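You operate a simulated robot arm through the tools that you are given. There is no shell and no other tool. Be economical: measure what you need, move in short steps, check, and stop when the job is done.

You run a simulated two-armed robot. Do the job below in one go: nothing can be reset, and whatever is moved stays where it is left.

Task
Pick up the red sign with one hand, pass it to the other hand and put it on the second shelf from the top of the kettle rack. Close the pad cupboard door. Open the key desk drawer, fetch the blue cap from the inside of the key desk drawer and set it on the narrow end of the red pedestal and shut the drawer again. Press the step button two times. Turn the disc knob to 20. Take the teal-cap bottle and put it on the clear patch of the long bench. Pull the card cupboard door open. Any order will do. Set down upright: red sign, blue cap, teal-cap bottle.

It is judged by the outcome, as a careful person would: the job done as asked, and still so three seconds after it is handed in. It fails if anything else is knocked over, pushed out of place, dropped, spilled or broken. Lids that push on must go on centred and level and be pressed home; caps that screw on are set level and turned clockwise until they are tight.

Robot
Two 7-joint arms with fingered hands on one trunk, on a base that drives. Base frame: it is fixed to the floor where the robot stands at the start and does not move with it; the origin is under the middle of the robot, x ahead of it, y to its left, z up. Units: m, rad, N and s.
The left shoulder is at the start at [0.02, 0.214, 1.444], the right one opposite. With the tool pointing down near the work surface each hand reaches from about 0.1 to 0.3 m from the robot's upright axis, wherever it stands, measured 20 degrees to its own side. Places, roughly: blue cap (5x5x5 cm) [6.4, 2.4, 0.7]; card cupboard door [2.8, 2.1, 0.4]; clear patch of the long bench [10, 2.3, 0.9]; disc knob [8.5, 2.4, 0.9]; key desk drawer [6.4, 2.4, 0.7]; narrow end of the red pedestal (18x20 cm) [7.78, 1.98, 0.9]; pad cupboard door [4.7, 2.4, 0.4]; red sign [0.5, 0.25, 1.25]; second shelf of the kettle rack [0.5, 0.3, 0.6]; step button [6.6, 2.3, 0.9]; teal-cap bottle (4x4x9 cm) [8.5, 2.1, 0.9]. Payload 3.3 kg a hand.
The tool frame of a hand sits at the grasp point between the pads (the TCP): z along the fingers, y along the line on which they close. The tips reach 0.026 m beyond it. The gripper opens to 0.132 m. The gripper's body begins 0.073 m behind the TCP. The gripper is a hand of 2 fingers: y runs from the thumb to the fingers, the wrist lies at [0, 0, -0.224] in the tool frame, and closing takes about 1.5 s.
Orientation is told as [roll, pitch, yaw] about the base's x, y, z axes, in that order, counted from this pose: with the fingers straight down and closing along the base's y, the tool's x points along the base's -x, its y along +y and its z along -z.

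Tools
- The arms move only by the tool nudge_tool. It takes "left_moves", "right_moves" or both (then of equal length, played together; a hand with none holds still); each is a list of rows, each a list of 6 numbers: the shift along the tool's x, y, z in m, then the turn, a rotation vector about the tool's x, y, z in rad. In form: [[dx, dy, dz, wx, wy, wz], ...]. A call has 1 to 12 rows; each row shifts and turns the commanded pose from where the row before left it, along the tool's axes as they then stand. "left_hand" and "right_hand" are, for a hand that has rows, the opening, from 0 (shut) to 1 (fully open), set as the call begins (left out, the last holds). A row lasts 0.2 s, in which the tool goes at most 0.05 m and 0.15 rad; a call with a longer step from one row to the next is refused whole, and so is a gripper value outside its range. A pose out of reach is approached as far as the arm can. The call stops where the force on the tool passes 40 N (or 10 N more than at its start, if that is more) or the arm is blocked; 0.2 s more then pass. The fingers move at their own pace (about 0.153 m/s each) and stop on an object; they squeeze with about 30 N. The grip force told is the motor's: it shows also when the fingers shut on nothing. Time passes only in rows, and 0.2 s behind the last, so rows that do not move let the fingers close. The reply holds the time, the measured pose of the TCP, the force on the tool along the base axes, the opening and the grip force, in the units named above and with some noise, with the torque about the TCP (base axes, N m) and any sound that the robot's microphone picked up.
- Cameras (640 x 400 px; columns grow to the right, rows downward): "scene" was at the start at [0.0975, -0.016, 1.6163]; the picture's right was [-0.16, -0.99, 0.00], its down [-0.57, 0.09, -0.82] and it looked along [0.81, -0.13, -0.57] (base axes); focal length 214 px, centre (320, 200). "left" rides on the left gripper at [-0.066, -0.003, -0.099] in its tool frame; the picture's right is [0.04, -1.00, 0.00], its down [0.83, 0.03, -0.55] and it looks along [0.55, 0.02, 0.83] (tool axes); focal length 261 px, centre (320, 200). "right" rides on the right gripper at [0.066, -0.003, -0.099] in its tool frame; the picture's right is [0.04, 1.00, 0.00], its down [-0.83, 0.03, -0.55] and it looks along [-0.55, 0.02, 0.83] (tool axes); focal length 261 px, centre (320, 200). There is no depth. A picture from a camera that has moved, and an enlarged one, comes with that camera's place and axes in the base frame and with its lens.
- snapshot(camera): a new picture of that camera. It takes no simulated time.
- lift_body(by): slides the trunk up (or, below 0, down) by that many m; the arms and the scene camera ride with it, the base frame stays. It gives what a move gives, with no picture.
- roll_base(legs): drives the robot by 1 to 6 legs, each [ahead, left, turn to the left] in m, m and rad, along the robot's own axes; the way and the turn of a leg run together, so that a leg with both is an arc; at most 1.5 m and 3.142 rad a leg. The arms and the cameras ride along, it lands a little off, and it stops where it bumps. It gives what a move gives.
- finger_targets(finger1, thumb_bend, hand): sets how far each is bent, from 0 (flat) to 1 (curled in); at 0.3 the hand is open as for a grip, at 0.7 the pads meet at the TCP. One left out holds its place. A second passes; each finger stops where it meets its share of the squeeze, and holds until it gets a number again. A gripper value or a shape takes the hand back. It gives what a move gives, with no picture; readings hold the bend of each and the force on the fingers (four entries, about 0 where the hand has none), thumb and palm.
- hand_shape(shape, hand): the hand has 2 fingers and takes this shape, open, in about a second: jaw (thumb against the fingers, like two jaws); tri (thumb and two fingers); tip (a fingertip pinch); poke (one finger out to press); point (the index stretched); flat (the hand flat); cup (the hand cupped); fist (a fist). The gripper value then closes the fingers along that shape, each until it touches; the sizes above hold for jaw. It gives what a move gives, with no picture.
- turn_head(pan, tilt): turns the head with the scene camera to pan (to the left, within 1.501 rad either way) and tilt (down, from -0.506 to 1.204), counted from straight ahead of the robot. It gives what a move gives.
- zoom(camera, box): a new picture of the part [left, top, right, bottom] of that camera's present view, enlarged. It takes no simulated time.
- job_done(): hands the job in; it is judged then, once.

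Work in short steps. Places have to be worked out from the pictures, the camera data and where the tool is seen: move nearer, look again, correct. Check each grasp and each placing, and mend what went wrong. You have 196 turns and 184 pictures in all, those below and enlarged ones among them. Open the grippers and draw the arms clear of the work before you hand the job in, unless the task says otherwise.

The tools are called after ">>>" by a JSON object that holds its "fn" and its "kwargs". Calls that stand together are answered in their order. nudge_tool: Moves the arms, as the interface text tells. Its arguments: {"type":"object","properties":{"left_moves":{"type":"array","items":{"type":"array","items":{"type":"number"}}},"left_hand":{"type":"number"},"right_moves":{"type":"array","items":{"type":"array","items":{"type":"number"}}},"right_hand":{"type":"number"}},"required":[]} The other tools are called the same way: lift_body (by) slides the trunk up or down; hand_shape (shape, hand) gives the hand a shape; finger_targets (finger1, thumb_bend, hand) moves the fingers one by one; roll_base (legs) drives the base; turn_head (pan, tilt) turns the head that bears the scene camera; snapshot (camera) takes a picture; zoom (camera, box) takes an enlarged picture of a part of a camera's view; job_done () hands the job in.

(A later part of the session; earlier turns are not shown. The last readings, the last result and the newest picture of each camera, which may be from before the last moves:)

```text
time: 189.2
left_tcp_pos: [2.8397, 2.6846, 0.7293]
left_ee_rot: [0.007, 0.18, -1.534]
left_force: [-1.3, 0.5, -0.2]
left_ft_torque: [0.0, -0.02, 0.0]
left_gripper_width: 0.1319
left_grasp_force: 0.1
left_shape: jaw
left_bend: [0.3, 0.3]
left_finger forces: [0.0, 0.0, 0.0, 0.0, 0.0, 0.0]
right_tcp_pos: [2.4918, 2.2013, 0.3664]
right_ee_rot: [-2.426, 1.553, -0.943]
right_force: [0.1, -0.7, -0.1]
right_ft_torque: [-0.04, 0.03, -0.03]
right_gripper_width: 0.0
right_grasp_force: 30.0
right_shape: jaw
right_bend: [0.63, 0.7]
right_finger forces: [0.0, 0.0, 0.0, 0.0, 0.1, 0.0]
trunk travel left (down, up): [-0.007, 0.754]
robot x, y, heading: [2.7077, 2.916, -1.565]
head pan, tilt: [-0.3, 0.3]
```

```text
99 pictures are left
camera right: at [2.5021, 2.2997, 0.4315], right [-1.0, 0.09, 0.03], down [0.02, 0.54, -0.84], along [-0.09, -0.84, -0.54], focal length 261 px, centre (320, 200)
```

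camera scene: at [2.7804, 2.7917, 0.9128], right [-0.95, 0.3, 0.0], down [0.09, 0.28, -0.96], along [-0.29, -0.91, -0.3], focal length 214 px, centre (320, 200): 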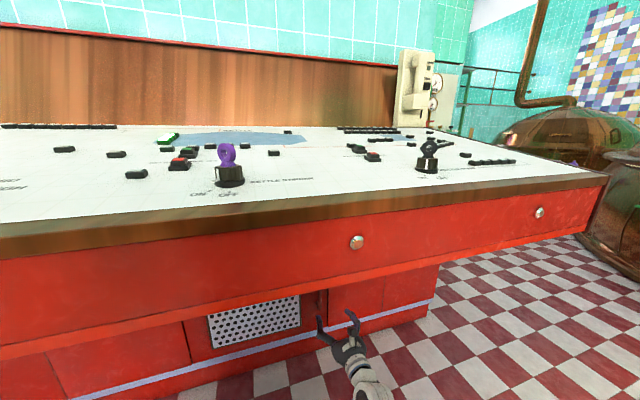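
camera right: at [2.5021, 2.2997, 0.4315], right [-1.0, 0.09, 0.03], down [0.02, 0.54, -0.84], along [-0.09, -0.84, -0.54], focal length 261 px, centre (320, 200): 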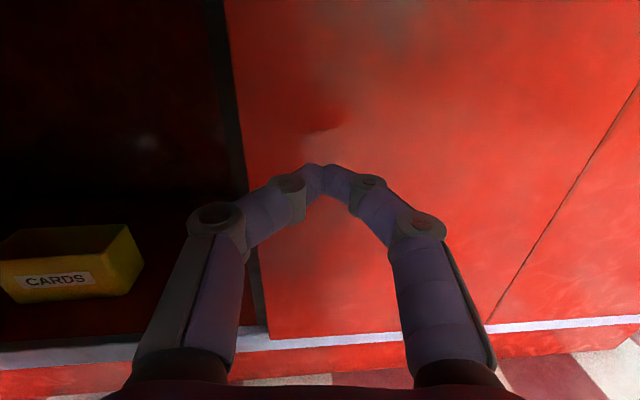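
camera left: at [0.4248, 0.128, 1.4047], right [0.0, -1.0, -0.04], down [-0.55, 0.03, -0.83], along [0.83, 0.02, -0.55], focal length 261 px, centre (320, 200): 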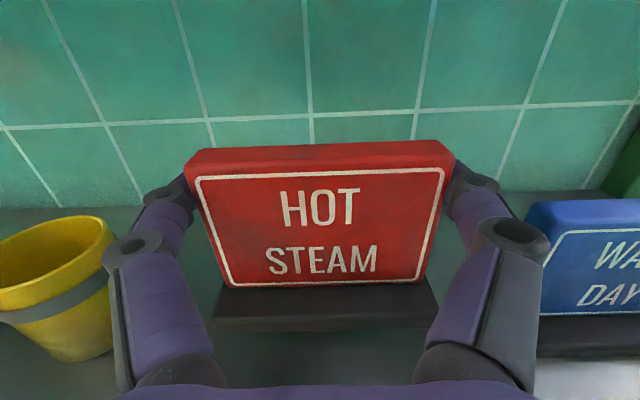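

The hand is inside the door swing (door now left of the hand). Sweep +x.

>>> {"fn": "roll_base", "kwargs": {"legs": [[0, 0.31, 0]]}}

>>> {"fn": "turn_head", "kwargs": {"pan": 0.0, "tilt": 0.9}}

>>> {"fn": "snapshot", "kwargs": {"camera": "scene"}}

>>> {"fn": "snapshot", "kwargs": {"camera": "right"}}

```text
time: 190.1
left_tcp_pos: [2.8769, 2.6859, 0.7289]
left_ee_rot: [0.006, 0.18, -1.535]
left_force: [0.9, 0.1, -0.3]
left_ft_torque: [0.01, 0.0, -0.01]
left_gripper_width: 0.1319
left_grasp_force: 0.0
left_shape: jaw
left_bend: [0.3, 0.3]
left_finger forces: [0.1, 0.0, 0.0, 0.0, 0.0, 0.0]
right_tcp_pos: [2.5115, 2.201, 0.3668]
right_ee_rot: [-3.052, 1.554, -1.596]
right_force: [-3.0, 1.0, 1.8]
right_ft_torque: [0.19, -0.08, 0.45]
right_gripper_width: 0.0
right_grasp_force: 30.0
right_shape: jaw
right_bend: [0.63, 0.7]
right_finger forces: [0.0, 0.1, 0.1, 0.0, 0.0, 4.1]
trunk travel left (down, up): [-0.007, 0.754]
robot x, y, heading: [2.7476, 2.9152, -1.567]
head pan, tilt: [-0.3, 0.3]
stopped in leg 1: the force on the tool passed its limit at 62 N (the readings are from after the stop); the commanded pose is now the measured one
```

```text
time: 191.1
left_tcp_pos: [2.8773, 2.6851, 0.7303]
left_ee_rot: [0.007, 0.178, -1.537]
left_force: [-0.3, -0.3, -0.3]
left_ft_torque: [0.01, 0.01, -0.01]
left_gripper_width: 0.1322
left_grasp_force: 0.0
left_shape: jaw
left_bend: [0.3, 0.3]
left_finger forces: [0.1, 0.1, 0.0, 0.0, 0.1, 0.0]
right_tcp_pos: [2.5124, 2.2018, 0.3666]
right_ee_rot: [-2.993, 1.554, -1.539]
right_force: [-7.5, 2.9, 2.9]
right_ft_torque: [0.2, -0.13, 0.82]
right_gripper_width: 0.0
right_grasp_force: 29.8
right_shape: jaw
right_bend: [0.63, 0.7]
right_finger forces: [0.1, 0.1, 0.1, 0.0, 0.1, 7.6]
trunk travel left (down, up): [-0.007, 0.754]
robot x, y, heading: [2.7485, 2.9165, -1.569]
head pan, tilt: [0.0, 0.901]
```

```text
98 pictures are left
camera scene: at [2.7487, 2.6988, 0.8606], right [-1.0, 0.0, 0.0], down [0.0, 0.78, -0.62], along [0.0, -0.62, -0.78], focal length 214 px, centre (320, 200)
```

scene: 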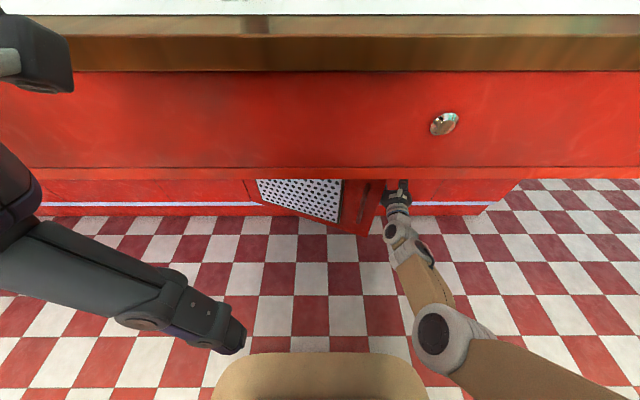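

```text
97 pictures are left
camera right: at [2.5265, 2.3005, 0.4308], right [-0.99, 0.12, 0.04], down [0.03, 0.54, -0.84], along [-0.12, -0.83, -0.54], focal length 261 px, centre (320, 200)
```

right: 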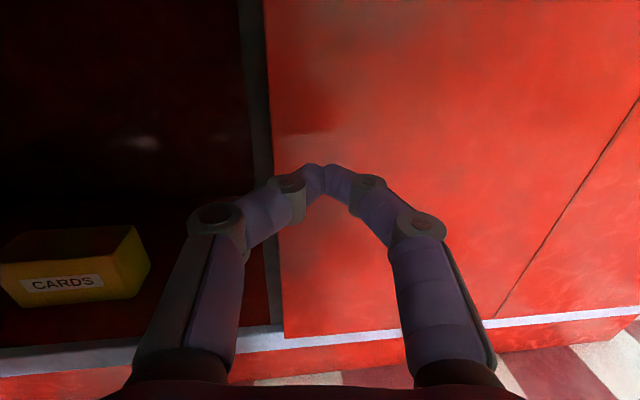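

The door edge bears on the palm; pushing end-on is ineffective. I yaw the fingers behind the door and pull back toward +y instead.

>>> {"fn": "nudge_tool", "kwargs": {"right_moves": [[0, 0.015, 0, 0.1, 0, 0], [0, 0, 0, 0.13, 0, 0], [0, 0, 0, 0.13, 0, 0], [0, 0, 0, 0.13, 0, 0], [0, 0, 0, 0, 0, 0]]}}

>>> {"fn": "roll_base", "kwargs": {"legs": [[-0.12, 0.0, 0]]}}

>>> {"fn": "snapshot", "kwargs": {"camera": "scene"}}

>>> {"fn": "snapshot", "kwargs": {"camera": "right"}}

```text
time: 192.3
left_tcp_pos: [2.8774, 2.6858, 0.7292]
left_ee_rot: [0.005, 0.18, -1.538]
left_force: [1.3, 0.3, 0.8]
left_ft_torque: [-0.03, 0.03, 0.01]
left_gripper_width: 0.1322
left_grasp_force: 0.0
left_shape: jaw
left_bend: [0.3, 0.3]
left_finger forces: [0.1, 0.1, 0.0, 0.0, 0.0, 0.1]
right_tcp_pos: [2.4979, 2.2041, 0.3661]
right_ee_rot: [2.832, 1.554, -1.505]
right_force: [0.3, -0.5, 0.9]
right_ft_torque: [-0.02, -0.07, -0.01]
right_gripper_width: 0.0002
right_grasp_force: 30.3
right_shape: jaw
right_bend: [0.63, 0.7]
right_finger forces: [0.1, 0.1, 0.1, 0.0, 0.0, 0.0]
trunk travel left (down, up): [-0.007, 0.754]
robot x, y, heading: [2.7485, 2.9182, -1.569]
head pan, tilt: [0.0, 0.901]
```

```text
time: 193.6
left_tcp_pos: [2.8764, 2.8047, 0.7301]
left_ee_rot: [0.007, 0.179, -1.537]
left_force: [-0.7, 0.2, 0.5]
left_ft_torque: [-0.02, 0.01, 0.02]
left_gripper_width: 0.1319
left_grasp_force: 0.1
left_shape: jaw
left_bend: [0.3, 0.3]
left_finger forces: [0.1, 0.0, 0.1, 0.1, 0.0, 0.0]
right_tcp_pos: [2.4976, 2.3244, 0.3663]
right_ee_rot: [2.807, 1.553, -1.53]
right_force: [-0.3, -0.1, 0.1]
right_ft_torque: [0.02, 0.0, 0.0]
right_gripper_width: 0.0
right_grasp_force: 29.5
right_shape: jaw
right_bend: [0.63, 0.7]
right_finger forces: [0.1, 0.1, 0.0, 0.0, 0.0, 0.0]
trunk travel left (down, up): [-0.007, 0.754]
robot x, y, heading: [2.7516, 3.0381, -1.567]
head pan, tilt: [0.0, 0.901]
```

```text
96 pictures are left
camera scene: at [2.7488, 2.8189, 0.8605], right [-1.0, 0.0, 0.0], down [0.0, 0.78, -0.62], along [0.0, -0.62, -0.78], focal length 214 px, centre (320, 200)
```

scene: 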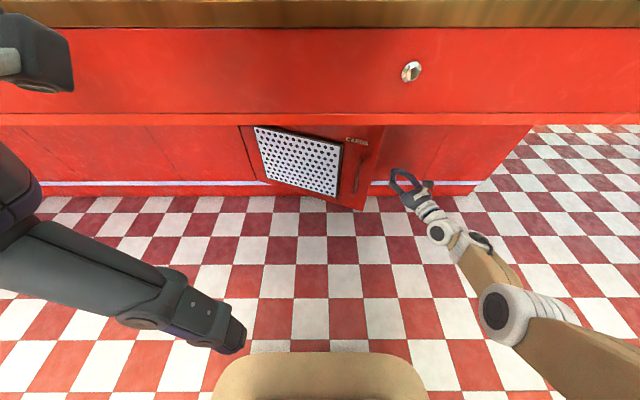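

```text
95 pictures are left
camera right: at [2.4643, 2.4179, 0.4307], right [-0.93, -0.36, 0.05], down [-0.23, 0.49, -0.84], along [0.28, -0.79, -0.54], focal length 261 px, centre (320, 200)
```

right: 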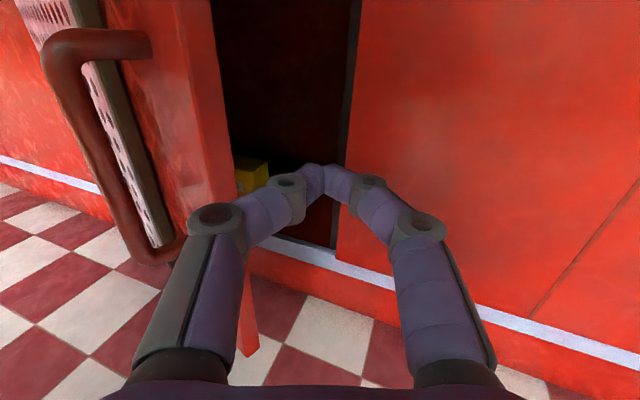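

I'll reposition: drive to the −x side and turn so the hand points diagonally (+x,−y) behind the door, with the hand rolled 90° so it is thin horizontally.

>>> {"fn": "roll_base", "kwargs": {"legs": [[-0.3, 0, 0], [0, -0.6, 0], [0, 0, 0.667]]}}

>>> {"fn": "nudge_tool", "kwargs": {"right_moves": [[0, 0, 0, 0, 0, 0.15], [0, 0, 0, 0, 0, 0.15], [0, 0, 0, 0, 0, 0.15], [0, 0, 0, 0, 0, 0.15], [0, 0, 0, 0, 0, 0.15], [0, 0, 0, 0, 0, 0.15], [0, 0, 0, 0, 0, 0.15], [0, 0, 0, 0, 0, 0.15], [0, 0, 0, 0, 0, 0.15], [0, 0, 0, 0, 0, 0.15]]}}

>>> {"fn": "turn_head", "kwargs": {"pan": 0.1, "tilt": 0.6}}

>>> {"fn": "snapshot", "kwargs": {"camera": "scene"}}

>>> {"fn": "snapshot", "kwargs": {"camera": "right"}}

```text
time: 200.4
left_tcp_pos: [2.3918, 3.2313, 0.7299]
left_ee_rot: [0.008, 0.18, -0.864]
left_force: [0.4, -0.2, -0.4]
left_ft_torque: [0.01, 0.02, 0.01]
left_gripper_width: 0.1319
left_grasp_force: 0.0
left_shape: jaw
left_bend: [0.3, 0.3]
left_finger forces: [0.0, 0.0, 0.0, 0.1, 0.0, 0.0]
right_tcp_pos: [2.3964, 2.6205, 0.366]
right_ee_rot: [2.805, 1.553, -0.861]
right_force: [-0.3, 0.2, 1.1]
right_ft_torque: [0.01, 0.0, 0.01]
right_gripper_width: 0.0
right_grasp_force: 29.8
right_shape: jaw
right_bend: [0.63, 0.7]
right_finger forces: [0.0, 0.0, 0.0, 0.0, 0.0, 0.1]
trunk travel left (down, up): [-0.007, 0.754]
robot x, y, heading: [2.1481, 3.3334, -0.899]
head pan, tilt: [0.0, 0.901]
```

```text
time: 202.6
left_tcp_pos: [2.393, 3.2315, 0.7305]
left_ee_rot: [0.007, 0.179, -0.864]
left_force: [-0.6, 0.5, -0.1]
left_ft_torque: [0.02, 0.0, 0.01]
left_gripper_width: 0.1321
left_grasp_force: 0.0
left_shape: jaw
left_bend: [0.3, 0.3]
left_finger forces: [0.0, 0.0, 0.1, 0.1, 0.0, 0.0]
right_tcp_pos: [2.395, 2.6199, 0.3646]
right_ee_rot: [-1.586, 0.075, 1.045]
right_force: [-0.8, 0.3, -0.3]
right_ft_torque: [0.0, -0.02, 0.03]
right_gripper_width: 0.0001
right_grasp_force: 29.8
right_shape: jaw
right_bend: [0.63, 0.7]
right_finger forces: [0.0, 0.0, 0.1, 0.1, 0.0, 0.0]
trunk travel left (down, up): [-0.007, 0.754]
robot x, y, heading: [2.1461, 3.3327, -0.897]
head pan, tilt: [0.0, 0.901]
```

```text
time: 203.4
left_tcp_pos: [2.3921, 3.2334, 0.731]
left_ee_rot: [0.007, 0.179, -0.865]
left_force: [0.3, -1.1, -0.1]
left_ft_torque: [-0.01, -0.01, 0.0]
left_gripper_width: 0.1321
left_grasp_force: 0.1
left_shape: jaw
left_bend: [0.3, 0.3]
left_finger forces: [0.0, 0.0, 0.0, 0.1, 0.1, 0.1]
right_tcp_pos: [2.3953, 2.6198, 0.3662]
right_ee_rot: [-1.588, 0.078, 1.045]
right_force: [-0.1, 1.0, 0.1]
right_ft_torque: [-0.01, -0.01, 0.01]
right_gripper_width: 0.0001
right_grasp_force: 30.2
right_shape: jaw
right_bend: [0.63, 0.7]
right_finger forces: [0.1, 0.0, 0.1, 0.0, 0.1, 0.1]
trunk travel left (down, up): [-0.007, 0.754]
robot x, y, heading: [2.1455, 3.3318, -0.896]
head pan, tilt: [0.099, 0.6]
```

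```text
94 pictures are left
camera scene: at [2.2976, 3.1583, 0.8852], right [-0.72, -0.7, 0.0], down [-0.39, 0.41, -0.82], along [0.57, -0.59, -0.57], focal length 214 px, centre (320, 200)
```

scene: 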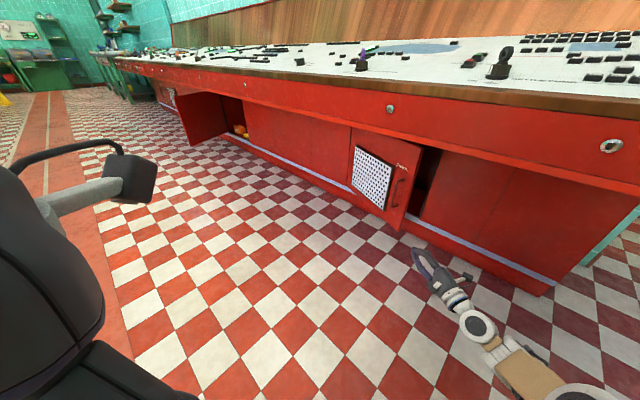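

```text
93 pictures are left
camera right: at [2.2775, 2.6127, 0.3729], right [-0.05, -0.11, -0.99], down [-0.06, 0.99, -0.11], along [1.0, 0.06, -0.05], focal length 261 px, centre (320, 200)
```

right: 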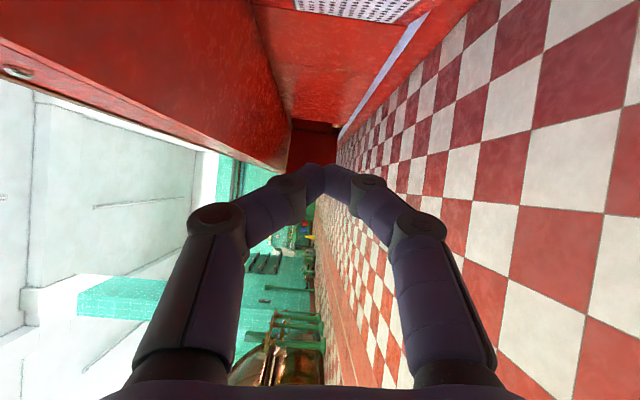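

Hand is thin now, pointing (0.86,−0.5). I move it in front of the door gap first.

>>> {"fn": "roll_base", "kwargs": {"legs": [[0.217, -0.19, 0]]}}

>>> {"fn": "snapshot", "kwargs": {"camera": "scene"}}

>>> {"fn": "snapshot", "kwargs": {"camera": "right"}}

```text
time: 205.4
left_tcp_pos: [2.3788, 2.9449, 0.7305]
left_ee_rot: [0.008, 0.181, -0.864]
left_force: [-0.1, 0.2, -0.4]
left_ft_torque: [-0.01, 0.02, 0.0]
left_gripper_width: 0.132
left_grasp_force: 0.2
left_shape: jaw
left_bend: [0.3, 0.3]
left_finger forces: [0.0, 0.1, 0.1, 0.1, 0.1, 0.0]
right_tcp_pos: [2.3814, 2.3333, 0.3658]
right_ee_rot: [-1.587, 0.079, 1.046]
right_force: [1.2, -0.1, 0.4]
right_ft_torque: [0.03, -0.02, -0.01]
right_gripper_width: 0.0
right_grasp_force: 29.4
right_shape: jaw
right_bend: [0.63, 0.7]
right_finger forces: [0.0, 0.0, 0.0, 0.0, 0.1, 0.1]
trunk travel left (down, up): [-0.007, 0.754]
robot x, y, heading: [2.1358, 3.0477, -0.902]
head pan, tilt: [0.099, 0.6]
```

```text
92 pictures are left
camera scene: at [2.2835, 2.8706, 0.8853], right [-0.72, -0.7, 0.0], down [-0.39, 0.41, -0.82], along [0.57, -0.59, -0.57], focal length 214 px, centre (320, 200)
```

scene: 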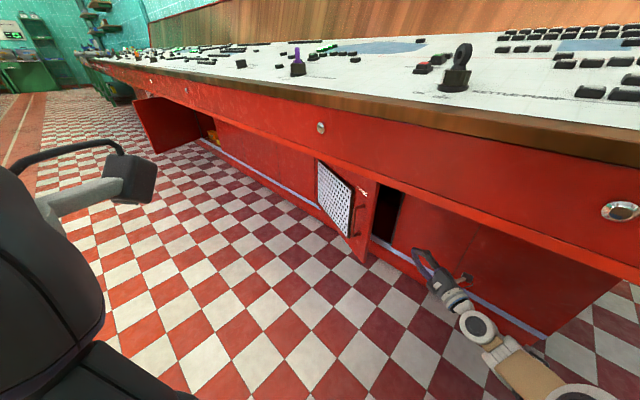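

```text
91 pictures are left
camera right: at [2.2634, 2.325, 0.3729], right [-0.05, -0.11, -0.99], down [-0.06, 0.99, -0.11], along [1.0, 0.06, -0.05], focal length 261 px, centre (320, 200)
```

right: 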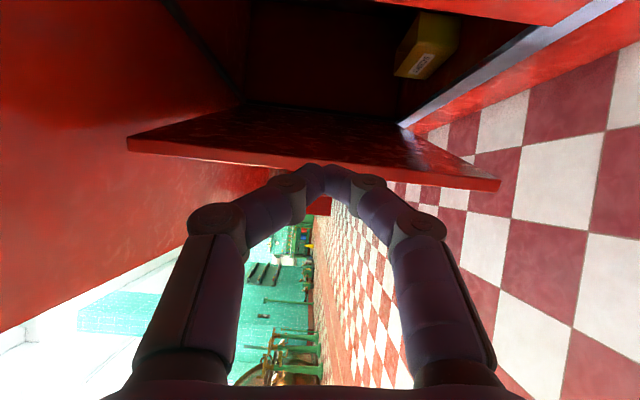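

Clear view: the gap behind the door is wide. I slide in 0.22 along the pointing direction, then sweep toward (+x,+y).

>>> {"fn": "roll_base", "kwargs": {"legs": [[0.204, 0.08, 0]]}}

>>> {"fn": "snapshot", "kwargs": {"camera": "right"}}

```text
time: 207.1
left_tcp_pos: [2.5688, 2.8336, 0.7299]
left_ee_rot: [0.008, 0.18, -0.863]
left_force: [-0.4, 0.7, 0.9]
left_ft_torque: [0.02, 0.01, 0.02]
left_gripper_width: 0.132
left_grasp_force: 0.1
left_shape: jaw
left_bend: [0.3, 0.3]
left_finger forces: [0.0, 0.0, 0.0, 0.0, 0.0, 0.1]
right_tcp_pos: [2.5722, 2.2224, 0.3662]
right_ee_rot: [-1.585, 0.078, 1.046]
right_force: [-0.5, 0.0, -0.2]
right_ft_torque: [0.0, -0.05, 0.03]
right_gripper_width: 0.0
right_grasp_force: 30.1
right_shape: jaw
right_bend: [0.63, 0.7]
right_finger forces: [0.1, 0.0, 0.1, 0.0, 0.0, 0.1]
trunk travel left (down, up): [-0.007, 0.754]
robot x, y, heading: [2.3221, 2.9338, -0.899]
head pan, tilt: [0.099, 0.6]
```

```text
90 pictures are left
camera right: at [2.4537, 2.2151, 0.3729], right [-0.05, -0.11, -0.99], down [-0.06, 0.99, -0.11], along [1.0, 0.06, -0.05], focal length 261 px, centre (320, 200)
```

right: 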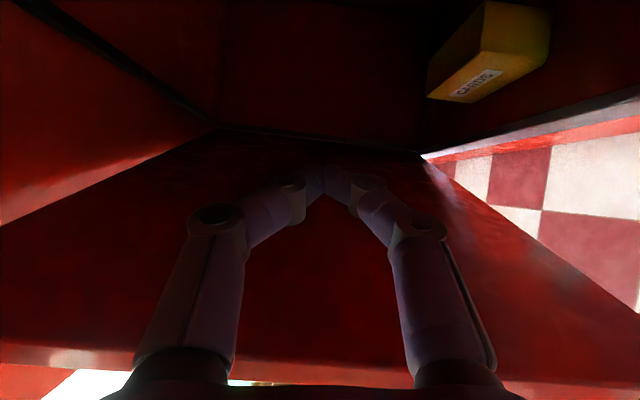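

Hand is behind the door. Sweep it outward and toward +x.

>>> {"fn": "roll_base", "kwargs": {"legs": [[-0.122, 0.136, 0], [0.016, 0.18, 0], [0.06, 0.075, 0]]}}

>>> {"fn": "snapshot", "kwargs": {"camera": "scene"}}

```text
time: 210.4
left_tcp_pos: [2.8462, 3.114, 0.7301]
left_ee_rot: [0.008, 0.181, -0.864]
left_force: [1.1, -0.8, 1.0]
left_ft_torque: [-0.03, -0.01, -0.01]
left_gripper_width: 0.132
left_grasp_force: 0.0
left_shape: jaw
left_bend: [0.3, 0.3]
left_finger forces: [0.0, 0.0, 0.1, 0.1, 0.0, 0.0]
right_tcp_pos: [2.8498, 2.5013, 0.367]
right_ee_rot: [-1.586, 0.077, 1.045]
right_force: [0.6, 0.6, -0.4]
right_ft_torque: [0.01, 0.01, 0.01]
right_gripper_width: 0.0
right_grasp_force: 30.4
right_shape: jaw
right_bend: [0.63, 0.7]
right_finger forces: [0.1, 0.1, 0.0, 0.0, 0.0, 0.0]
trunk travel left (down, up): [-0.007, 0.754]
robot x, y, heading: [2.6037, 3.2156, -0.898]
head pan, tilt: [0.099, 0.6]
```

```text
89 pictures are left
camera scene: at [2.7516, 3.0397, 0.8853], right [-0.72, -0.7, 0.0], down [-0.39, 0.41, -0.82], along [0.57, -0.59, -0.57], focal length 214 px, centre (320, 200)
```

scene: 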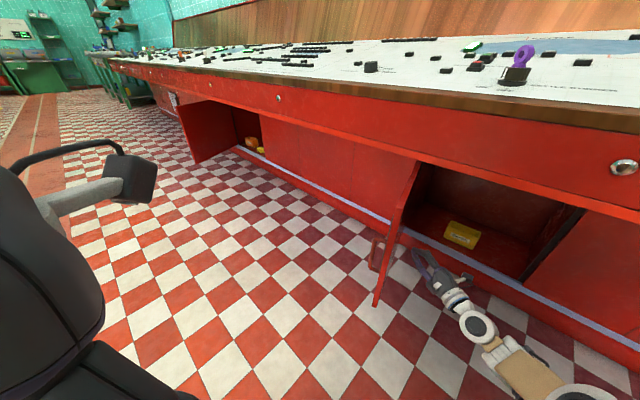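

The card cupboard door is wide open with its box visible. I back away, face −y again and move along toward the pad cupboard.

>>> {"fn": "roll_base", "kwargs": {"legs": [[-0.38, 0, 0], [0, 0, -0.67], [0, 1.3, 0]]}}

>>> {"fn": "turn_head", "kwargs": {"pan": 0.3, "tilt": 0.4}}

>>> {"fn": "snapshot", "kwargs": {"camera": "scene"}}

```text
time: 220.8
left_tcp_pos: [3.7936, 3.282, 0.7294]
left_ee_rot: [0.006, 0.181, -1.539]
left_force: [-0.2, 0.3, -0.2]
left_ft_torque: [0.0, 0.01, 0.01]
left_gripper_width: 0.132
left_grasp_force: 0.0
left_shape: jaw
left_bend: [0.3, 0.3]
left_finger forces: [0.0, 0.0, 0.0, 0.0, 0.0, 0.0]
right_tcp_pos: [3.4142, 2.8015, 0.3657]
right_ee_rot: [-1.587, 0.077, 0.37]
right_force: [-0.1, -0.2, 0.3]
right_ft_torque: [-0.01, 0.01, -0.01]
right_gripper_width: 0.0001
right_grasp_force: 30.2
right_shape: jaw
right_bend: [0.63, 0.7]
right_finger forces: [0.1, 0.0, 0.0, 0.0, 0.1, 0.0]
trunk travel left (down, up): [-0.007, 0.754]
robot x, y, heading: [3.6658, 3.517, -1.571]
head pan, tilt: [0.099, 0.6]
```

```text
time: 221.5
left_tcp_pos: [3.7959, 3.2824, 0.729]
left_ee_rot: [0.007, 0.181, -1.536]
left_force: [-0.3, -0.5, 0.2]
left_ft_torque: [0.0, 0.02, -0.03]
left_gripper_width: 0.132
left_grasp_force: 0.0
left_shape: jaw
left_bend: [0.3, 0.3]
left_finger forces: [0.1, 0.1, 0.0, 0.0, 0.0, 0.1]
right_tcp_pos: [3.4156, 2.8018, 0.3667]
right_ee_rot: [-1.587, 0.078, 0.37]
right_force: [-0.1, 0.5, -0.3]
right_ft_torque: [0.02, 0.02, -0.02]
right_gripper_width: 0.0002
right_grasp_force: 30.0
right_shape: jaw
right_bend: [0.63, 0.7]
right_finger forces: [0.0, 0.0, 0.0, 0.1, 0.0, 0.1]
trunk travel left (down, up): [-0.007, 0.754]
robot x, y, heading: [3.6692, 3.5128, -1.572]
head pan, tilt: [0.3, 0.4]
```

```text
88 pictures are left
camera scene: at [3.6942, 3.2827, 0.9035], right [-0.96, -0.29, 0.0], down [-0.11, 0.37, -0.92], along [0.27, -0.88, -0.39], focal length 214 px, centre (320, 200)
```

scene: 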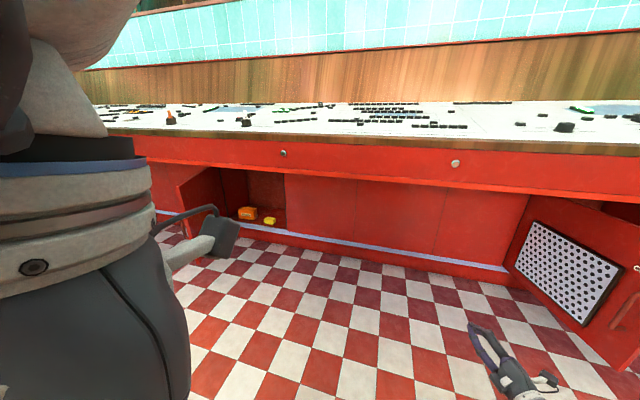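

The card door is open ~80°. The pad cupboard's door stands open near x≈4.75–4.85, hinged on its +x side. I square up the hand and move to x≈5.35 to push it from its outer side.

>>> {"fn": "nudge_tool", "kwargs": {"right_moves": [[0, 0, 0, 0, 0.125, 0], [0, 0, 0, 0, 0.125, 0], [0, 0, 0, 0, 0.125, 0]]}}

>>> {"fn": "roll_base", "kwargs": {"legs": [[0, 1.2, 0]]}}

>>> {"fn": "turn_head", "kwargs": {"pan": -0.1, "tilt": 0.5}}

>>> {"fn": "snapshot", "kwargs": {"camera": "scene"}}

```text
time: 222.3
left_tcp_pos: [3.7943, 3.2825, 0.7307]
left_ee_rot: [0.007, 0.179, -1.54]
left_force: [-0.3, 1.2, -0.1]
left_ft_torque: [0.03, 0.0, 0.01]
left_gripper_width: 0.132
left_grasp_force: 0.1
left_shape: jaw
left_bend: [0.3, 0.3]
left_finger forces: [0.1, 0.0, 0.0, 0.0, 0.0, 0.0]
right_tcp_pos: [3.4132, 2.802, 0.3663]
right_ee_rot: [-1.614, 0.067, -0.008]
right_force: [-0.6, -0.5, 0.2]
right_ft_torque: [0.0, -0.02, -0.02]
right_gripper_width: 0.0
right_grasp_force: 29.8
right_shape: jaw
right_bend: [0.63, 0.7]
right_finger forces: [0.1, 0.1, 0.0, 0.0, 0.0, 0.0]
trunk travel left (down, up): [-0.007, 0.754]
robot x, y, heading: [3.6636, 3.5151, -1.573]
head pan, tilt: [0.3, 0.4]
```

```text
time: 228.4
left_tcp_pos: [4.9949, 3.2778, 0.7308]
left_ee_rot: [0.007, 0.18, -1.539]
left_force: [0.4, 0.6, 0.9]
left_ft_torque: [-0.02, -0.01, 0.01]
left_gripper_width: 0.1321
left_grasp_force: 0.0
left_shape: jaw
left_bend: [0.3, 0.3]
left_finger forces: [0.0, 0.0, 0.0, 0.0, 0.0, 0.1]
right_tcp_pos: [4.6141, 2.7978, 0.3653]
right_ee_rot: [-1.614, 0.067, -0.006]
right_force: [-0.6, 0.4, 0.3]
right_ft_torque: [0.0, 0.01, 0.0]
right_gripper_width: 0.0001
right_grasp_force: 30.1
right_shape: jaw
right_bend: [0.63, 0.7]
right_finger forces: [0.0, 0.0, 0.0, 0.1, 0.0, 0.0]
trunk travel left (down, up): [-0.007, 0.754]
robot x, y, heading: [4.8639, 3.5118, -1.576]
head pan, tilt: [0.3, 0.4]
```

```text
time: 229.3
left_tcp_pos: [4.9937, 3.2784, 0.7309]
left_ee_rot: [0.005, 0.179, -1.54]
left_force: [-0.7, -0.4, 0.0]
left_ft_torque: [0.0, 0.01, 0.02]
left_gripper_width: 0.132
left_grasp_force: 0.1
left_shape: jaw
left_bend: [0.3, 0.3]
left_finger forces: [0.1, 0.0, 0.0, 0.0, 0.0, 0.1]
right_tcp_pos: [4.6147, 2.7987, 0.366]
right_ee_rot: [-1.615, 0.067, -0.006]
right_force: [0.0, 0.7, 0.7]
right_ft_torque: [0.02, 0.02, 0.04]
right_gripper_width: 0.0
right_grasp_force: 29.9
right_shape: jaw
right_bend: [0.63, 0.7]
right_finger forces: [0.0, 0.1, 0.0, 0.0, 0.0, 0.0]
trunk travel left (down, up): [-0.007, 0.754]
robot x, y, heading: [4.8696, 3.511, -1.571]
head pan, tilt: [-0.099, 0.499]
```

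```text
87 pictures are left
camera scene: at [4.8579, 3.2773, 0.8944], right [-0.99, 0.1, 0.0], down [0.05, 0.48, -0.88], along [-0.09, -0.87, -0.48], focal length 214 px, centre (320, 200)
```

scene: 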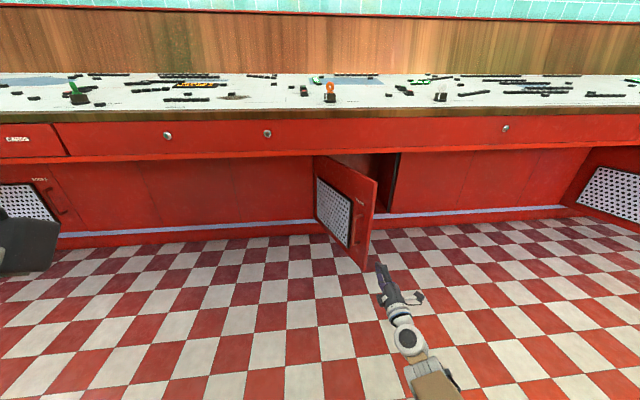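

Pad door: hinge ≈(4.77, 2.15), free edge ≈(4.58, 2.56), open ≈64°. I roll the hand back (camera on top) and go around to its outer (+x) side, then sweep −x and −y.

>>> {"fn": "nudge_tool", "kwargs": {"right_moves": [[0, 0, 0, 0, 0, -0.15], [0, 0, 0, 0, 0, -0.15], [0, 0, 0, 0, 0, -0.15], [0, 0, 0, 0, 0, -0.15], [0, 0, 0, 0, 0, -0.15], [0, 0, 0, 0, 0, -0.15], [0, 0, 0, 0, 0, -0.15], [0, 0, 0, 0, 0, -0.15], [0, 0, 0, 0, 0, -0.15], [0, 0, 0, 0, 0, -0.15]]}}

>>> {"fn": "roll_base", "kwargs": {"legs": [[0, 0.32, 0], [0.3, 0, 0], [0.1, -0.36, 0]]}}

>>> {"fn": "snapshot", "kwargs": {"camera": "scene"}}

>>> {"fn": "snapshot", "kwargs": {"camera": "right"}}

```text
time: 231.5
left_tcp_pos: [4.9946, 3.2782, 0.7293]
left_ee_rot: [0.007, 0.18, -1.538]
left_force: [0.2, -1.9, 0.6]
left_ft_torque: [0.0, 0.02, 0.02]
left_gripper_width: 0.1319
left_grasp_force: 0.0
left_shape: jaw
left_bend: [0.3, 0.3]
left_finger forces: [0.0, 0.0, 0.0, 0.1, 0.0, 0.0]
right_tcp_pos: [4.6139, 2.798, 0.3659]
right_ee_rot: [-3.082, 1.526, -1.514]
right_force: [-0.4, 0.4, 0.2]
right_ft_torque: [-0.01, -0.02, -0.01]
right_gripper_width: 0.0
right_grasp_force: 30.4
right_shape: jaw
right_bend: [0.63, 0.7]
right_finger forces: [0.1, 0.0, 0.0, 0.0, 0.0, 0.0]
trunk travel left (down, up): [-0.007, 0.754]
robot x, y, heading: [4.8634, 3.5077, -1.573]
head pan, tilt: [-0.099, 0.499]
```

```text
time: 237.2
left_tcp_pos: [4.9533, 2.8807, 0.7305]
left_ee_rot: [0.008, 0.181, -1.537]
left_force: [-0.1, -0.5, 0.7]
left_ft_torque: [-0.01, 0.02, 0.01]
left_gripper_width: 0.1319
left_grasp_force: 0.1
left_shape: jaw
left_bend: [0.3, 0.3]
left_finger forces: [0.0, 0.0, 0.0, 0.0, 0.1, 0.0]
right_tcp_pos: [4.5736, 2.4013, 0.3657]
right_ee_rot: [-3.017, 1.528, -1.448]
right_force: [-0.3, 0.0, -0.9]
right_ft_torque: [0.01, -0.03, -0.01]
right_gripper_width: 0.0
right_grasp_force: 30.4
right_shape: jaw
right_bend: [0.62, 0.7]
right_finger forces: [0.0, 0.1, 0.0, 0.1, 0.0, 0.1]
trunk travel left (down, up): [-0.007, 0.754]
robot x, y, heading: [4.8253, 3.1121, -1.576]
head pan, tilt: [-0.099, 0.499]
```

```text
86 pictures are left
camera scene: at [4.8167, 2.8795, 0.8944], right [-0.99, 0.1, 0.0], down [0.05, 0.48, -0.88], along [-0.09, -0.87, -0.48], focal length 214 px, centre (320, 200)
```

scene: 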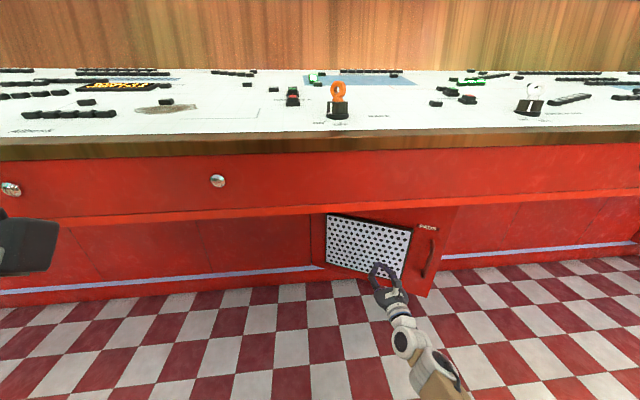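

```text
85 pictures are left
camera right: at [4.5761, 2.5016, 0.4279], right [-1.0, 0.0, 0.04], down [-0.03, 0.52, -0.86], along [-0.02, -0.86, -0.52], focal length 261 px, centre (320, 200)
```

right: 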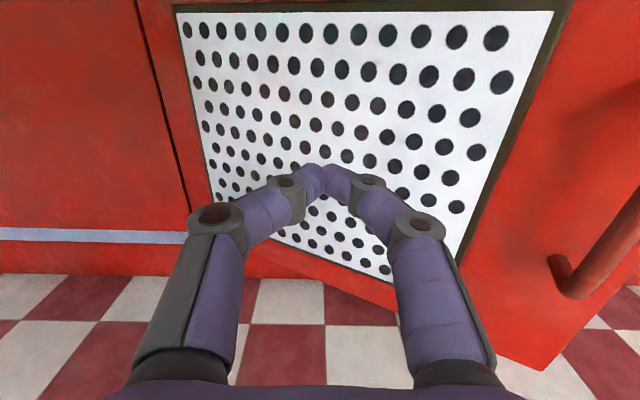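

Hand is in front of the door (~27° open). I shift right 0.06 onto the red strip and push it forward closed.

>>> {"fn": "roll_base", "kwargs": {"legs": [[0, -0.065, 0], [0.2, 0, 0]]}}

>>> {"fn": "roll_base", "kwargs": {"legs": [[0.045, 0, 0]]}}

>>> {"fn": "snapshot", "kwargs": {"camera": "scene"}}

>>> {"fn": "snapshot", "kwargs": {"camera": "right"}}

```text
time: 239.4
left_tcp_pos: [4.8878, 2.6783, 0.7312]
left_ee_rot: [0.006, 0.181, -1.537]
left_force: [-0.6, -0.3, -0.6]
left_ft_torque: [0.0, -0.02, 0.01]
left_gripper_width: 0.1321
left_grasp_force: 0.2
left_shape: jaw
left_bend: [0.3, 0.3]
left_finger forces: [0.0, 0.0, 0.0, 0.1, 0.0, 0.1]
right_tcp_pos: [4.5093, 2.1983, 0.3662]
right_ee_rot: [-3.016, 1.526, -1.446]
right_force: [0.2, 0.1, -0.7]
right_ft_torque: [0.02, -0.01, -0.03]
right_gripper_width: 0.0
right_grasp_force: 30.1
right_shape: jaw
right_bend: [0.63, 0.7]
right_finger forces: [0.0, 0.0, 0.1, 0.1, 0.0, 0.1]
trunk travel left (down, up): [-0.007, 0.754]
robot x, y, heading: [4.7619, 2.9114, -1.573]
head pan, tilt: [-0.099, 0.499]
```

```text
time: 240.2
left_tcp_pos: [4.8871, 2.6576, 0.7301]
left_ee_rot: [0.006, 0.18, -1.537]
left_force: [0.1, -0.1, 0.2]
left_ft_torque: [0.05, -0.01, 0.01]
left_gripper_width: 0.1321
left_grasp_force: 0.0
left_shape: jaw
left_bend: [0.3, 0.3]
left_finger forces: [0.0, 0.0, 0.0, 0.0, 0.0, 0.1]
right_tcp_pos: [4.5103, 2.1807, 0.3642]
right_ee_rot: [-2.965, 1.523, -1.392]
right_force: [1.2, 15.6, 5.2]
right_ft_torque: [-0.09, 0.01, 0.01]
right_gripper_width: 0.0002
right_grasp_force: 30.2
right_shape: jaw
right_bend: [0.7, 0.69]
right_finger forces: [0.0, 0.0, 0.1, 0.0, 0.0, 0.0]
trunk travel left (down, up): [-0.007, 0.754]
robot x, y, heading: [4.7621, 2.889, -1.574]
head pan, tilt: [-0.099, 0.499]
stopped in leg 1: the force on the tool passed its limit at 107 N (the readings are from after the stop); the commanded pose is now the measured one
```

```text
84 pictures are left
camera scene: at [4.7514, 2.6566, 0.8946], right [-0.99, 0.1, 0.0], down [0.05, 0.48, -0.88], along [-0.09, -0.87, -0.48], focal length 214 px, centre (320, 200)
```

scene: 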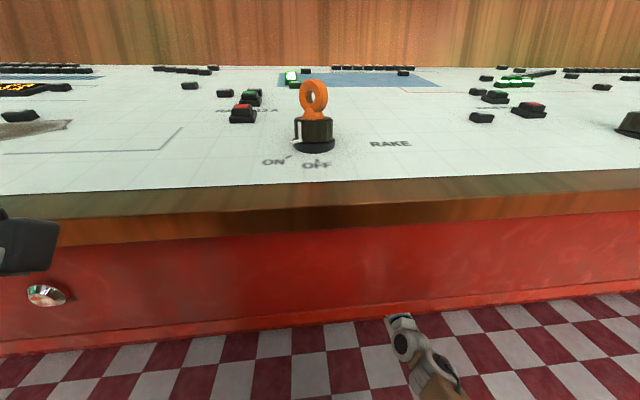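

```text
83 pictures are left
camera right: at [4.5119, 2.2818, 0.426], right [-1.0, 0.0, 0.03], down [-0.03, 0.51, -0.86], along [-0.02, -0.86, -0.51], focal length 261 px, centre (320, 200)
```

right: 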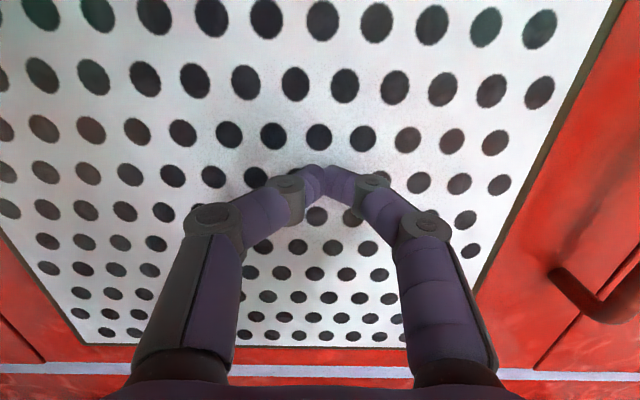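

The door appears closed (firm contact). I back off and inspect for a residual gap.

>>> {"fn": "roll_base", "kwargs": {"legs": [[-0.25, 0, 0]]}}

>>> {"fn": "snapshot", "kwargs": {"camera": "right"}}

>>> {"fn": "snapshot", "kwargs": {"camera": "scene"}}

```text
time: 242.1
left_tcp_pos: [4.8894, 2.9054, 0.7297]
left_ee_rot: [0.009, 0.181, -1.536]
left_force: [-0.2, 0.1, 0.2]
left_ft_torque: [-0.03, 0.0, 0.01]
left_gripper_width: 0.1318
left_grasp_force: 0.1
left_shape: jaw
left_bend: [0.3, 0.3]
left_finger forces: [0.0, 0.0, 0.0, 0.0, 0.0, 0.0]
right_tcp_pos: [4.5116, 2.4293, 0.3632]
right_ee_rot: [-2.953, 1.525, -1.381]
right_force: [-0.2, -0.1, 0.3]
right_ft_torque: [0.03, -0.01, -0.03]
right_gripper_width: 0.0001
right_grasp_force: 29.9
right_shape: jaw
right_bend: [0.67, 0.68]
right_finger forces: [0.0, 0.0, 0.1, 0.0, 0.1, 0.1]
trunk travel left (down, up): [-0.007, 0.754]
robot x, y, heading: [4.7628, 3.1424, -1.57]
head pan, tilt: [-0.099, 0.499]
```

```text
82 pictures are left
camera right: at [4.5133, 2.5308, 0.4253], right [-1.0, 0.0, 0.03], down [-0.03, 0.52, -0.86], along [-0.02, -0.86, -0.51], focal length 261 px, centre (320, 200)
```

right: 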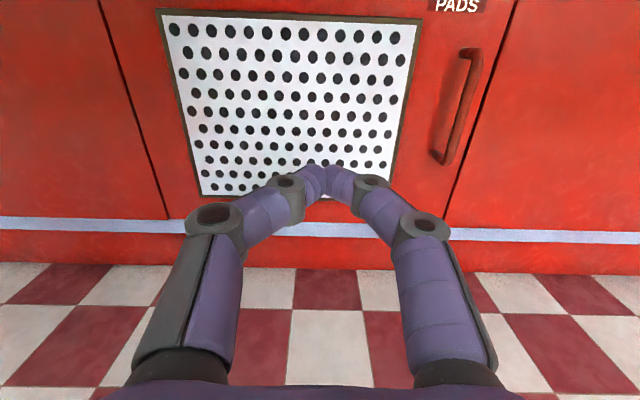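

```text
81 pictures are left
camera scene: at [4.7523, 2.9058, 0.8943], right [-0.99, 0.1, 0.0], down [0.05, 0.48, -0.88], along [-0.09, -0.87, -0.48], focal length 214 px, centre (320, 200)
```

scene: 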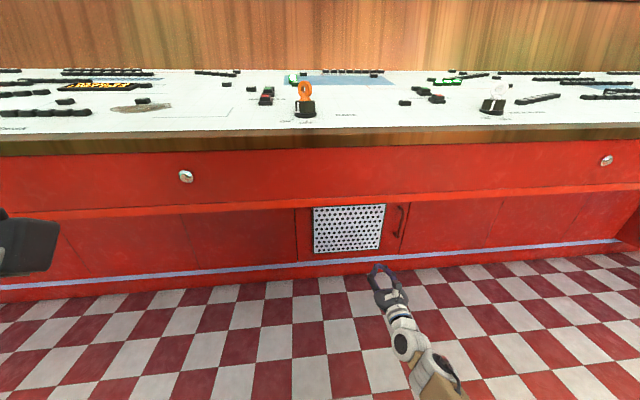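

The PADS door is shut flush. Next the key desk drawer near x≈6.4: back off, strafe there and raise the trunk.

>>> {"fn": "roll_base", "kwargs": {"legs": [[-0.35, 0, 0], [0, 1.4, 0]]}}

>>> {"fn": "lift_body", "kwargs": {"by": 0.35}}

>>> {"fn": "turn_head", "kwargs": {"pan": 0.1, "tilt": 0.4}}

>>> {"fn": "snapshot", "kwargs": {"camera": "scene"}}

```text
time: 250.9
left_tcp_pos: [6.2953, 3.2533, 0.7309]
left_ee_rot: [0.007, 0.182, -1.535]
left_force: [0.3, -0.1, -0.1]
left_ft_torque: [-0.02, 0.03, 0.04]
left_gripper_width: 0.132
left_grasp_force: 0.0
left_shape: jaw
left_bend: [0.3, 0.3]
left_finger forces: [0.0, 0.0, 0.0, 0.1, 0.0, 0.1]
right_tcp_pos: [5.9194, 2.775, 0.3638]
right_ee_rot: [-2.955, 1.526, -1.381]
right_force: [-0.5, -0.1, 0.4]
right_ft_torque: [0.04, 0.0, 0.01]
right_gripper_width: 0.0002
right_grasp_force: 30.4
right_shape: jaw
right_bend: [0.67, 0.68]
right_finger forces: [0.1, 0.0, 0.0, 0.1, 0.1, 0.0]
trunk travel left (down, up): [-0.007, 0.754]
robot x, y, heading: [6.163, 3.4845, -1.566]
head pan, tilt: [-0.099, 0.499]
```

```text
time: 254.3
left_tcp_pos: [6.2955, 3.254, 1.0795]
left_ee_rot: [0.008, 0.181, -1.533]
left_force: [-0.8, 0.5, -0.5]
left_ft_torque: [0.01, 0.03, -0.02]
left_gripper_width: 0.1322
left_grasp_force: 0.1
left_shape: jaw
left_bend: [0.3, 0.3]
left_finger forces: [0.0, 0.0, 0.1, 0.0, 0.0, 0.0]
right_tcp_pos: [5.9185, 2.7614, 0.807]
right_ee_rot: [-3.096, 1.391, -1.52]
right_force: [0.5, -1.4, -0.5]
right_ft_torque: [0.02, -0.04, -0.02]
right_gripper_width: 0.0
right_grasp_force: 30.0
right_shape: jaw
right_bend: [0.67, 0.68]
right_finger forces: [0.0, 0.0, 0.0, 0.0, 0.0, 0.0]
trunk travel left (down, up): [-0.357, 0.404]
robot x, y, heading: [6.1661, 3.487, -1.568]
head pan, tilt: [-0.099, 0.499]
```

```text
time: 255.1
left_tcp_pos: [6.2956, 3.2542, 1.08]
left_ee_rot: [0.006, 0.181, -1.535]
left_force: [-0.1, -0.3, -1.1]
left_ft_torque: [0.01, 0.01, 0.0]
left_gripper_width: 0.1319
left_grasp_force: 0.1
left_shape: jaw
left_bend: [0.3, 0.3]
left_finger forces: [0.0, 0.0, 0.0, 0.0, 0.1, 0.0]
right_tcp_pos: [5.9202, 2.761, 0.8074]
right_ee_rot: [-3.096, 1.392, -1.521]
right_force: [-0.4, 0.3, -0.4]
right_ft_torque: [0.02, 0.01, 0.0]
right_gripper_width: 0.0
right_grasp_force: 30.1
right_shape: jaw
right_bend: [0.67, 0.68]
right_finger forces: [0.1, 0.0, 0.1, 0.0, 0.0, 0.0]
trunk travel left (down, up): [-0.357, 0.404]
robot x, y, heading: [6.1708, 3.4878, -1.573]
head pan, tilt: [0.099, 0.4]
```

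```text
80 pictures are left
camera scene: at [6.1769, 3.3588, 1.2664], right [-0.99, -0.1, 0.0], down [-0.04, 0.39, -0.92], along [0.09, -0.92, -0.39], focal length 214 px, centre (320, 200)
```

scene: 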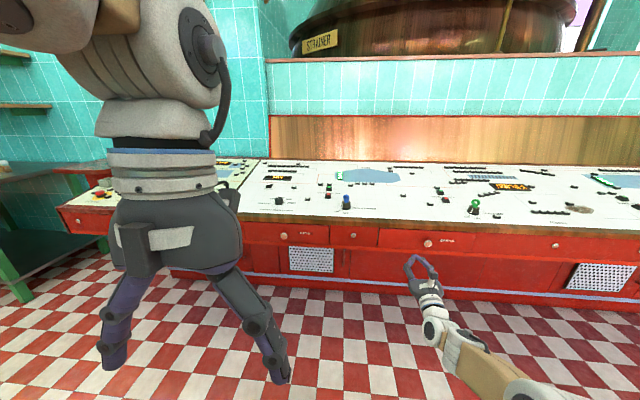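

Two labelled drawers are visible; zoom to read them.

>>> {"fn": "zoom", "kwargs": {"camera": "scene", "box": [240, 180, 496, 340]}}

>>> {"fn": "turn_head", "kwargs": {"pan": 1.0, "tilt": 0.4}}

>>> {"fn": "snapshot", "kwargs": {"camera": "scene"}}

```text
2.50 times, centred on (368, 260) of scene
camera zoom: at [6.1769, 3.3588, 1.2664], right [-0.99, -0.1, 0.0], down [-0.04, 0.39, -0.92], along [0.09, -0.92, -0.39], focal length 536 px, centre (200, 50)
```

zoom: 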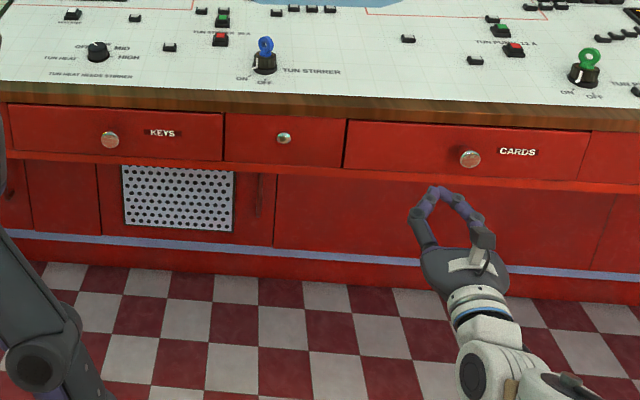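

```text
time: 256.3
left_tcp_pos: [6.2962, 3.2529, 1.08]
left_ee_rot: [0.007, 0.183, -1.536]
left_force: [0.1, 0.1, -0.2]
left_ft_torque: [0.0, 0.01, 0.04]
left_gripper_width: 0.1318
left_grasp_force: 0.1
left_shape: jaw
left_bend: [0.3, 0.3]
left_finger forces: [0.1, 0.0, 0.0, 0.0, 0.0, 0.0]
right_tcp_pos: [5.919, 2.761, 0.8067]
right_ee_rot: [-3.095, 1.391, -1.522]
right_force: [0.0, -0.1, -0.2]
right_ft_torque: [0.0, -0.01, 0.01]
right_gripper_width: 0.0002
right_grasp_force: 30.3
right_shape: jaw
right_bend: [0.67, 0.68]
right_finger forces: [0.0, 0.0, 0.0, 0.0, 0.0, 0.1]
trunk travel left (down, up): [-0.357, 0.404]
robot x, y, heading: [6.1664, 3.487, -1.572]
head pan, tilt: [1.0, 0.4]
```

```text
78 pictures are left
camera scene: at [6.2456, 3.4009, 1.2664], right [-0.54, -0.84, 0.0], down [-0.33, 0.21, -0.92], along [0.78, -0.5, -0.39], focal length 214 px, centre (320, 200)
```

scene: 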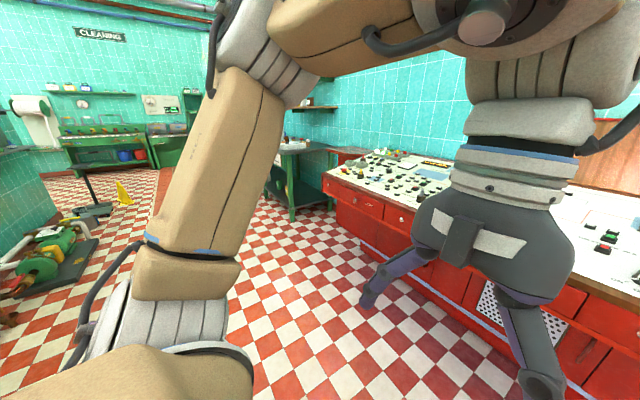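

KEYS drawer found: knob ≈(6.42, 2.53, 0.727). I strafe left 0.5 to line up the right hand, lower slightly, and open the gripper.

>>> {"fn": "roll_base", "kwargs": {"legs": [[0, 0.5, 0]]}}

>>> {"fn": "lift_body", "kwargs": {"by": -0.08}}

>>> {"fn": "nudge_tool", "kwargs": {"right_moves": [[0, 0, 0, 0, 0, 0], [0, 0, 0, 0, 0, 0], [0, 0, 0, 0, 0, 0]], "right_hand": 0.7}}

>>> {"fn": "snapshot", "kwargs": {"camera": "right"}}

```text
time: 259.2
left_tcp_pos: [6.7934, 3.2537, 1.0799]
left_ee_rot: [0.007, 0.182, -1.534]
left_force: [0.5, 0.3, -0.4]
left_ft_torque: [0.0, 0.01, -0.02]
left_gripper_width: 0.1319
left_grasp_force: 0.0
left_shape: jaw
left_bend: [0.3, 0.3]
left_finger forces: [0.1, 0.0, 0.1, 0.1, 0.0, 0.0]
right_tcp_pos: [6.4164, 2.7609, 0.8072]
right_ee_rot: [-3.099, 1.391, -1.524]
right_force: [0.0, 0.3, -0.1]
right_ft_torque: [0.02, -0.02, -0.02]
right_gripper_width: 0.0
right_grasp_force: 29.5
right_shape: jaw
right_bend: [0.67, 0.68]
right_finger forces: [0.0, 0.0, 0.0, 0.0, 0.0, 0.0]
trunk travel left (down, up): [-0.357, 0.404]
robot x, y, heading: [6.6624, 3.4857, -1.572]
head pan, tilt: [1.0, 0.4]
```

```text
time: 260.4
left_tcp_pos: [6.794, 3.2549, 0.9997]
left_ee_rot: [0.006, 0.181, -1.534]
left_force: [0.4, -0.9, -0.4]
left_ft_torque: [-0.02, 0.0, -0.04]
left_gripper_width: 0.1317
left_grasp_force: 0.1
left_shape: jaw
left_bend: [0.3, 0.3]
left_finger forces: [0.1, 0.0, 0.1, 0.0, 0.0, 0.0]
right_tcp_pos: [6.4167, 2.7618, 0.7268]
right_ee_rot: [-3.098, 1.39, -1.525]
right_force: [0.4, -0.1, 0.6]
right_ft_torque: [-0.02, -0.04, 0.01]
right_gripper_width: 0.0
right_grasp_force: 30.1
right_shape: jaw
right_bend: [0.67, 0.68]
right_finger forces: [0.0, 0.0, 0.0, 0.0, 0.0, 0.0]
trunk travel left (down, up): [-0.277, 0.484]
robot x, y, heading: [6.6601, 3.4873, -1.573]
head pan, tilt: [1.0, 0.4]
```

```text
time: 261.2
left_tcp_pos: [6.7933, 3.2537, 0.9997]
left_ee_rot: [0.008, 0.182, -1.535]
left_force: [0.1, 0.0, 0.2]
left_ft_torque: [-0.02, 0.01, 0.01]
left_gripper_width: 0.1319
left_grasp_force: 0.0
left_shape: jaw
left_bend: [0.3, 0.3]
left_finger forces: [0.1, 0.0, 0.1, 0.0, 0.0, 0.0]
right_tcp_pos: [6.4167, 2.7615, 0.7272]
right_ee_rot: [-3.095, 1.392, -1.522]
right_force: [-0.8, -0.2, -0.2]
right_ft_torque: [0.01, 0.02, 0.02]
right_gripper_width: 0.092
right_grasp_force: 0.0
right_shape: jaw
right_bend: [0.68, 0.56]
right_finger forces: [0.1, 0.0, 0.1, 0.1, 0.0, 0.1]
trunk travel left (down, up): [-0.277, 0.484]
robot x, y, heading: [6.6654, 3.4846, -1.566]
head pan, tilt: [1.0, 0.4]
```

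```text
77 pictures are left
camera right: at [6.4185, 2.8698, 0.7744], right [-1.0, 0.0, 0.03], down [-0.03, 0.39, -0.92], along [-0.01, -0.92, -0.39], focal length 261 px, centre (320, 200)
```

right: 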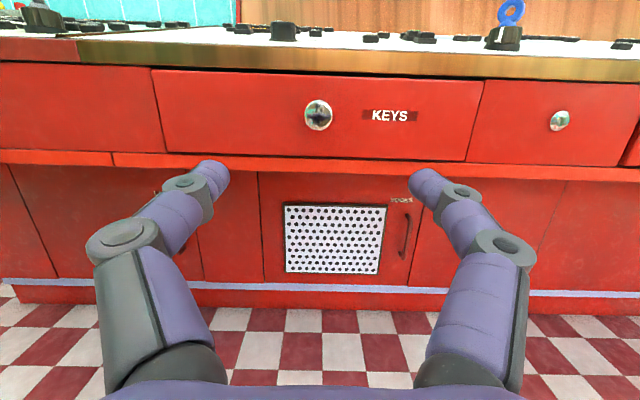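

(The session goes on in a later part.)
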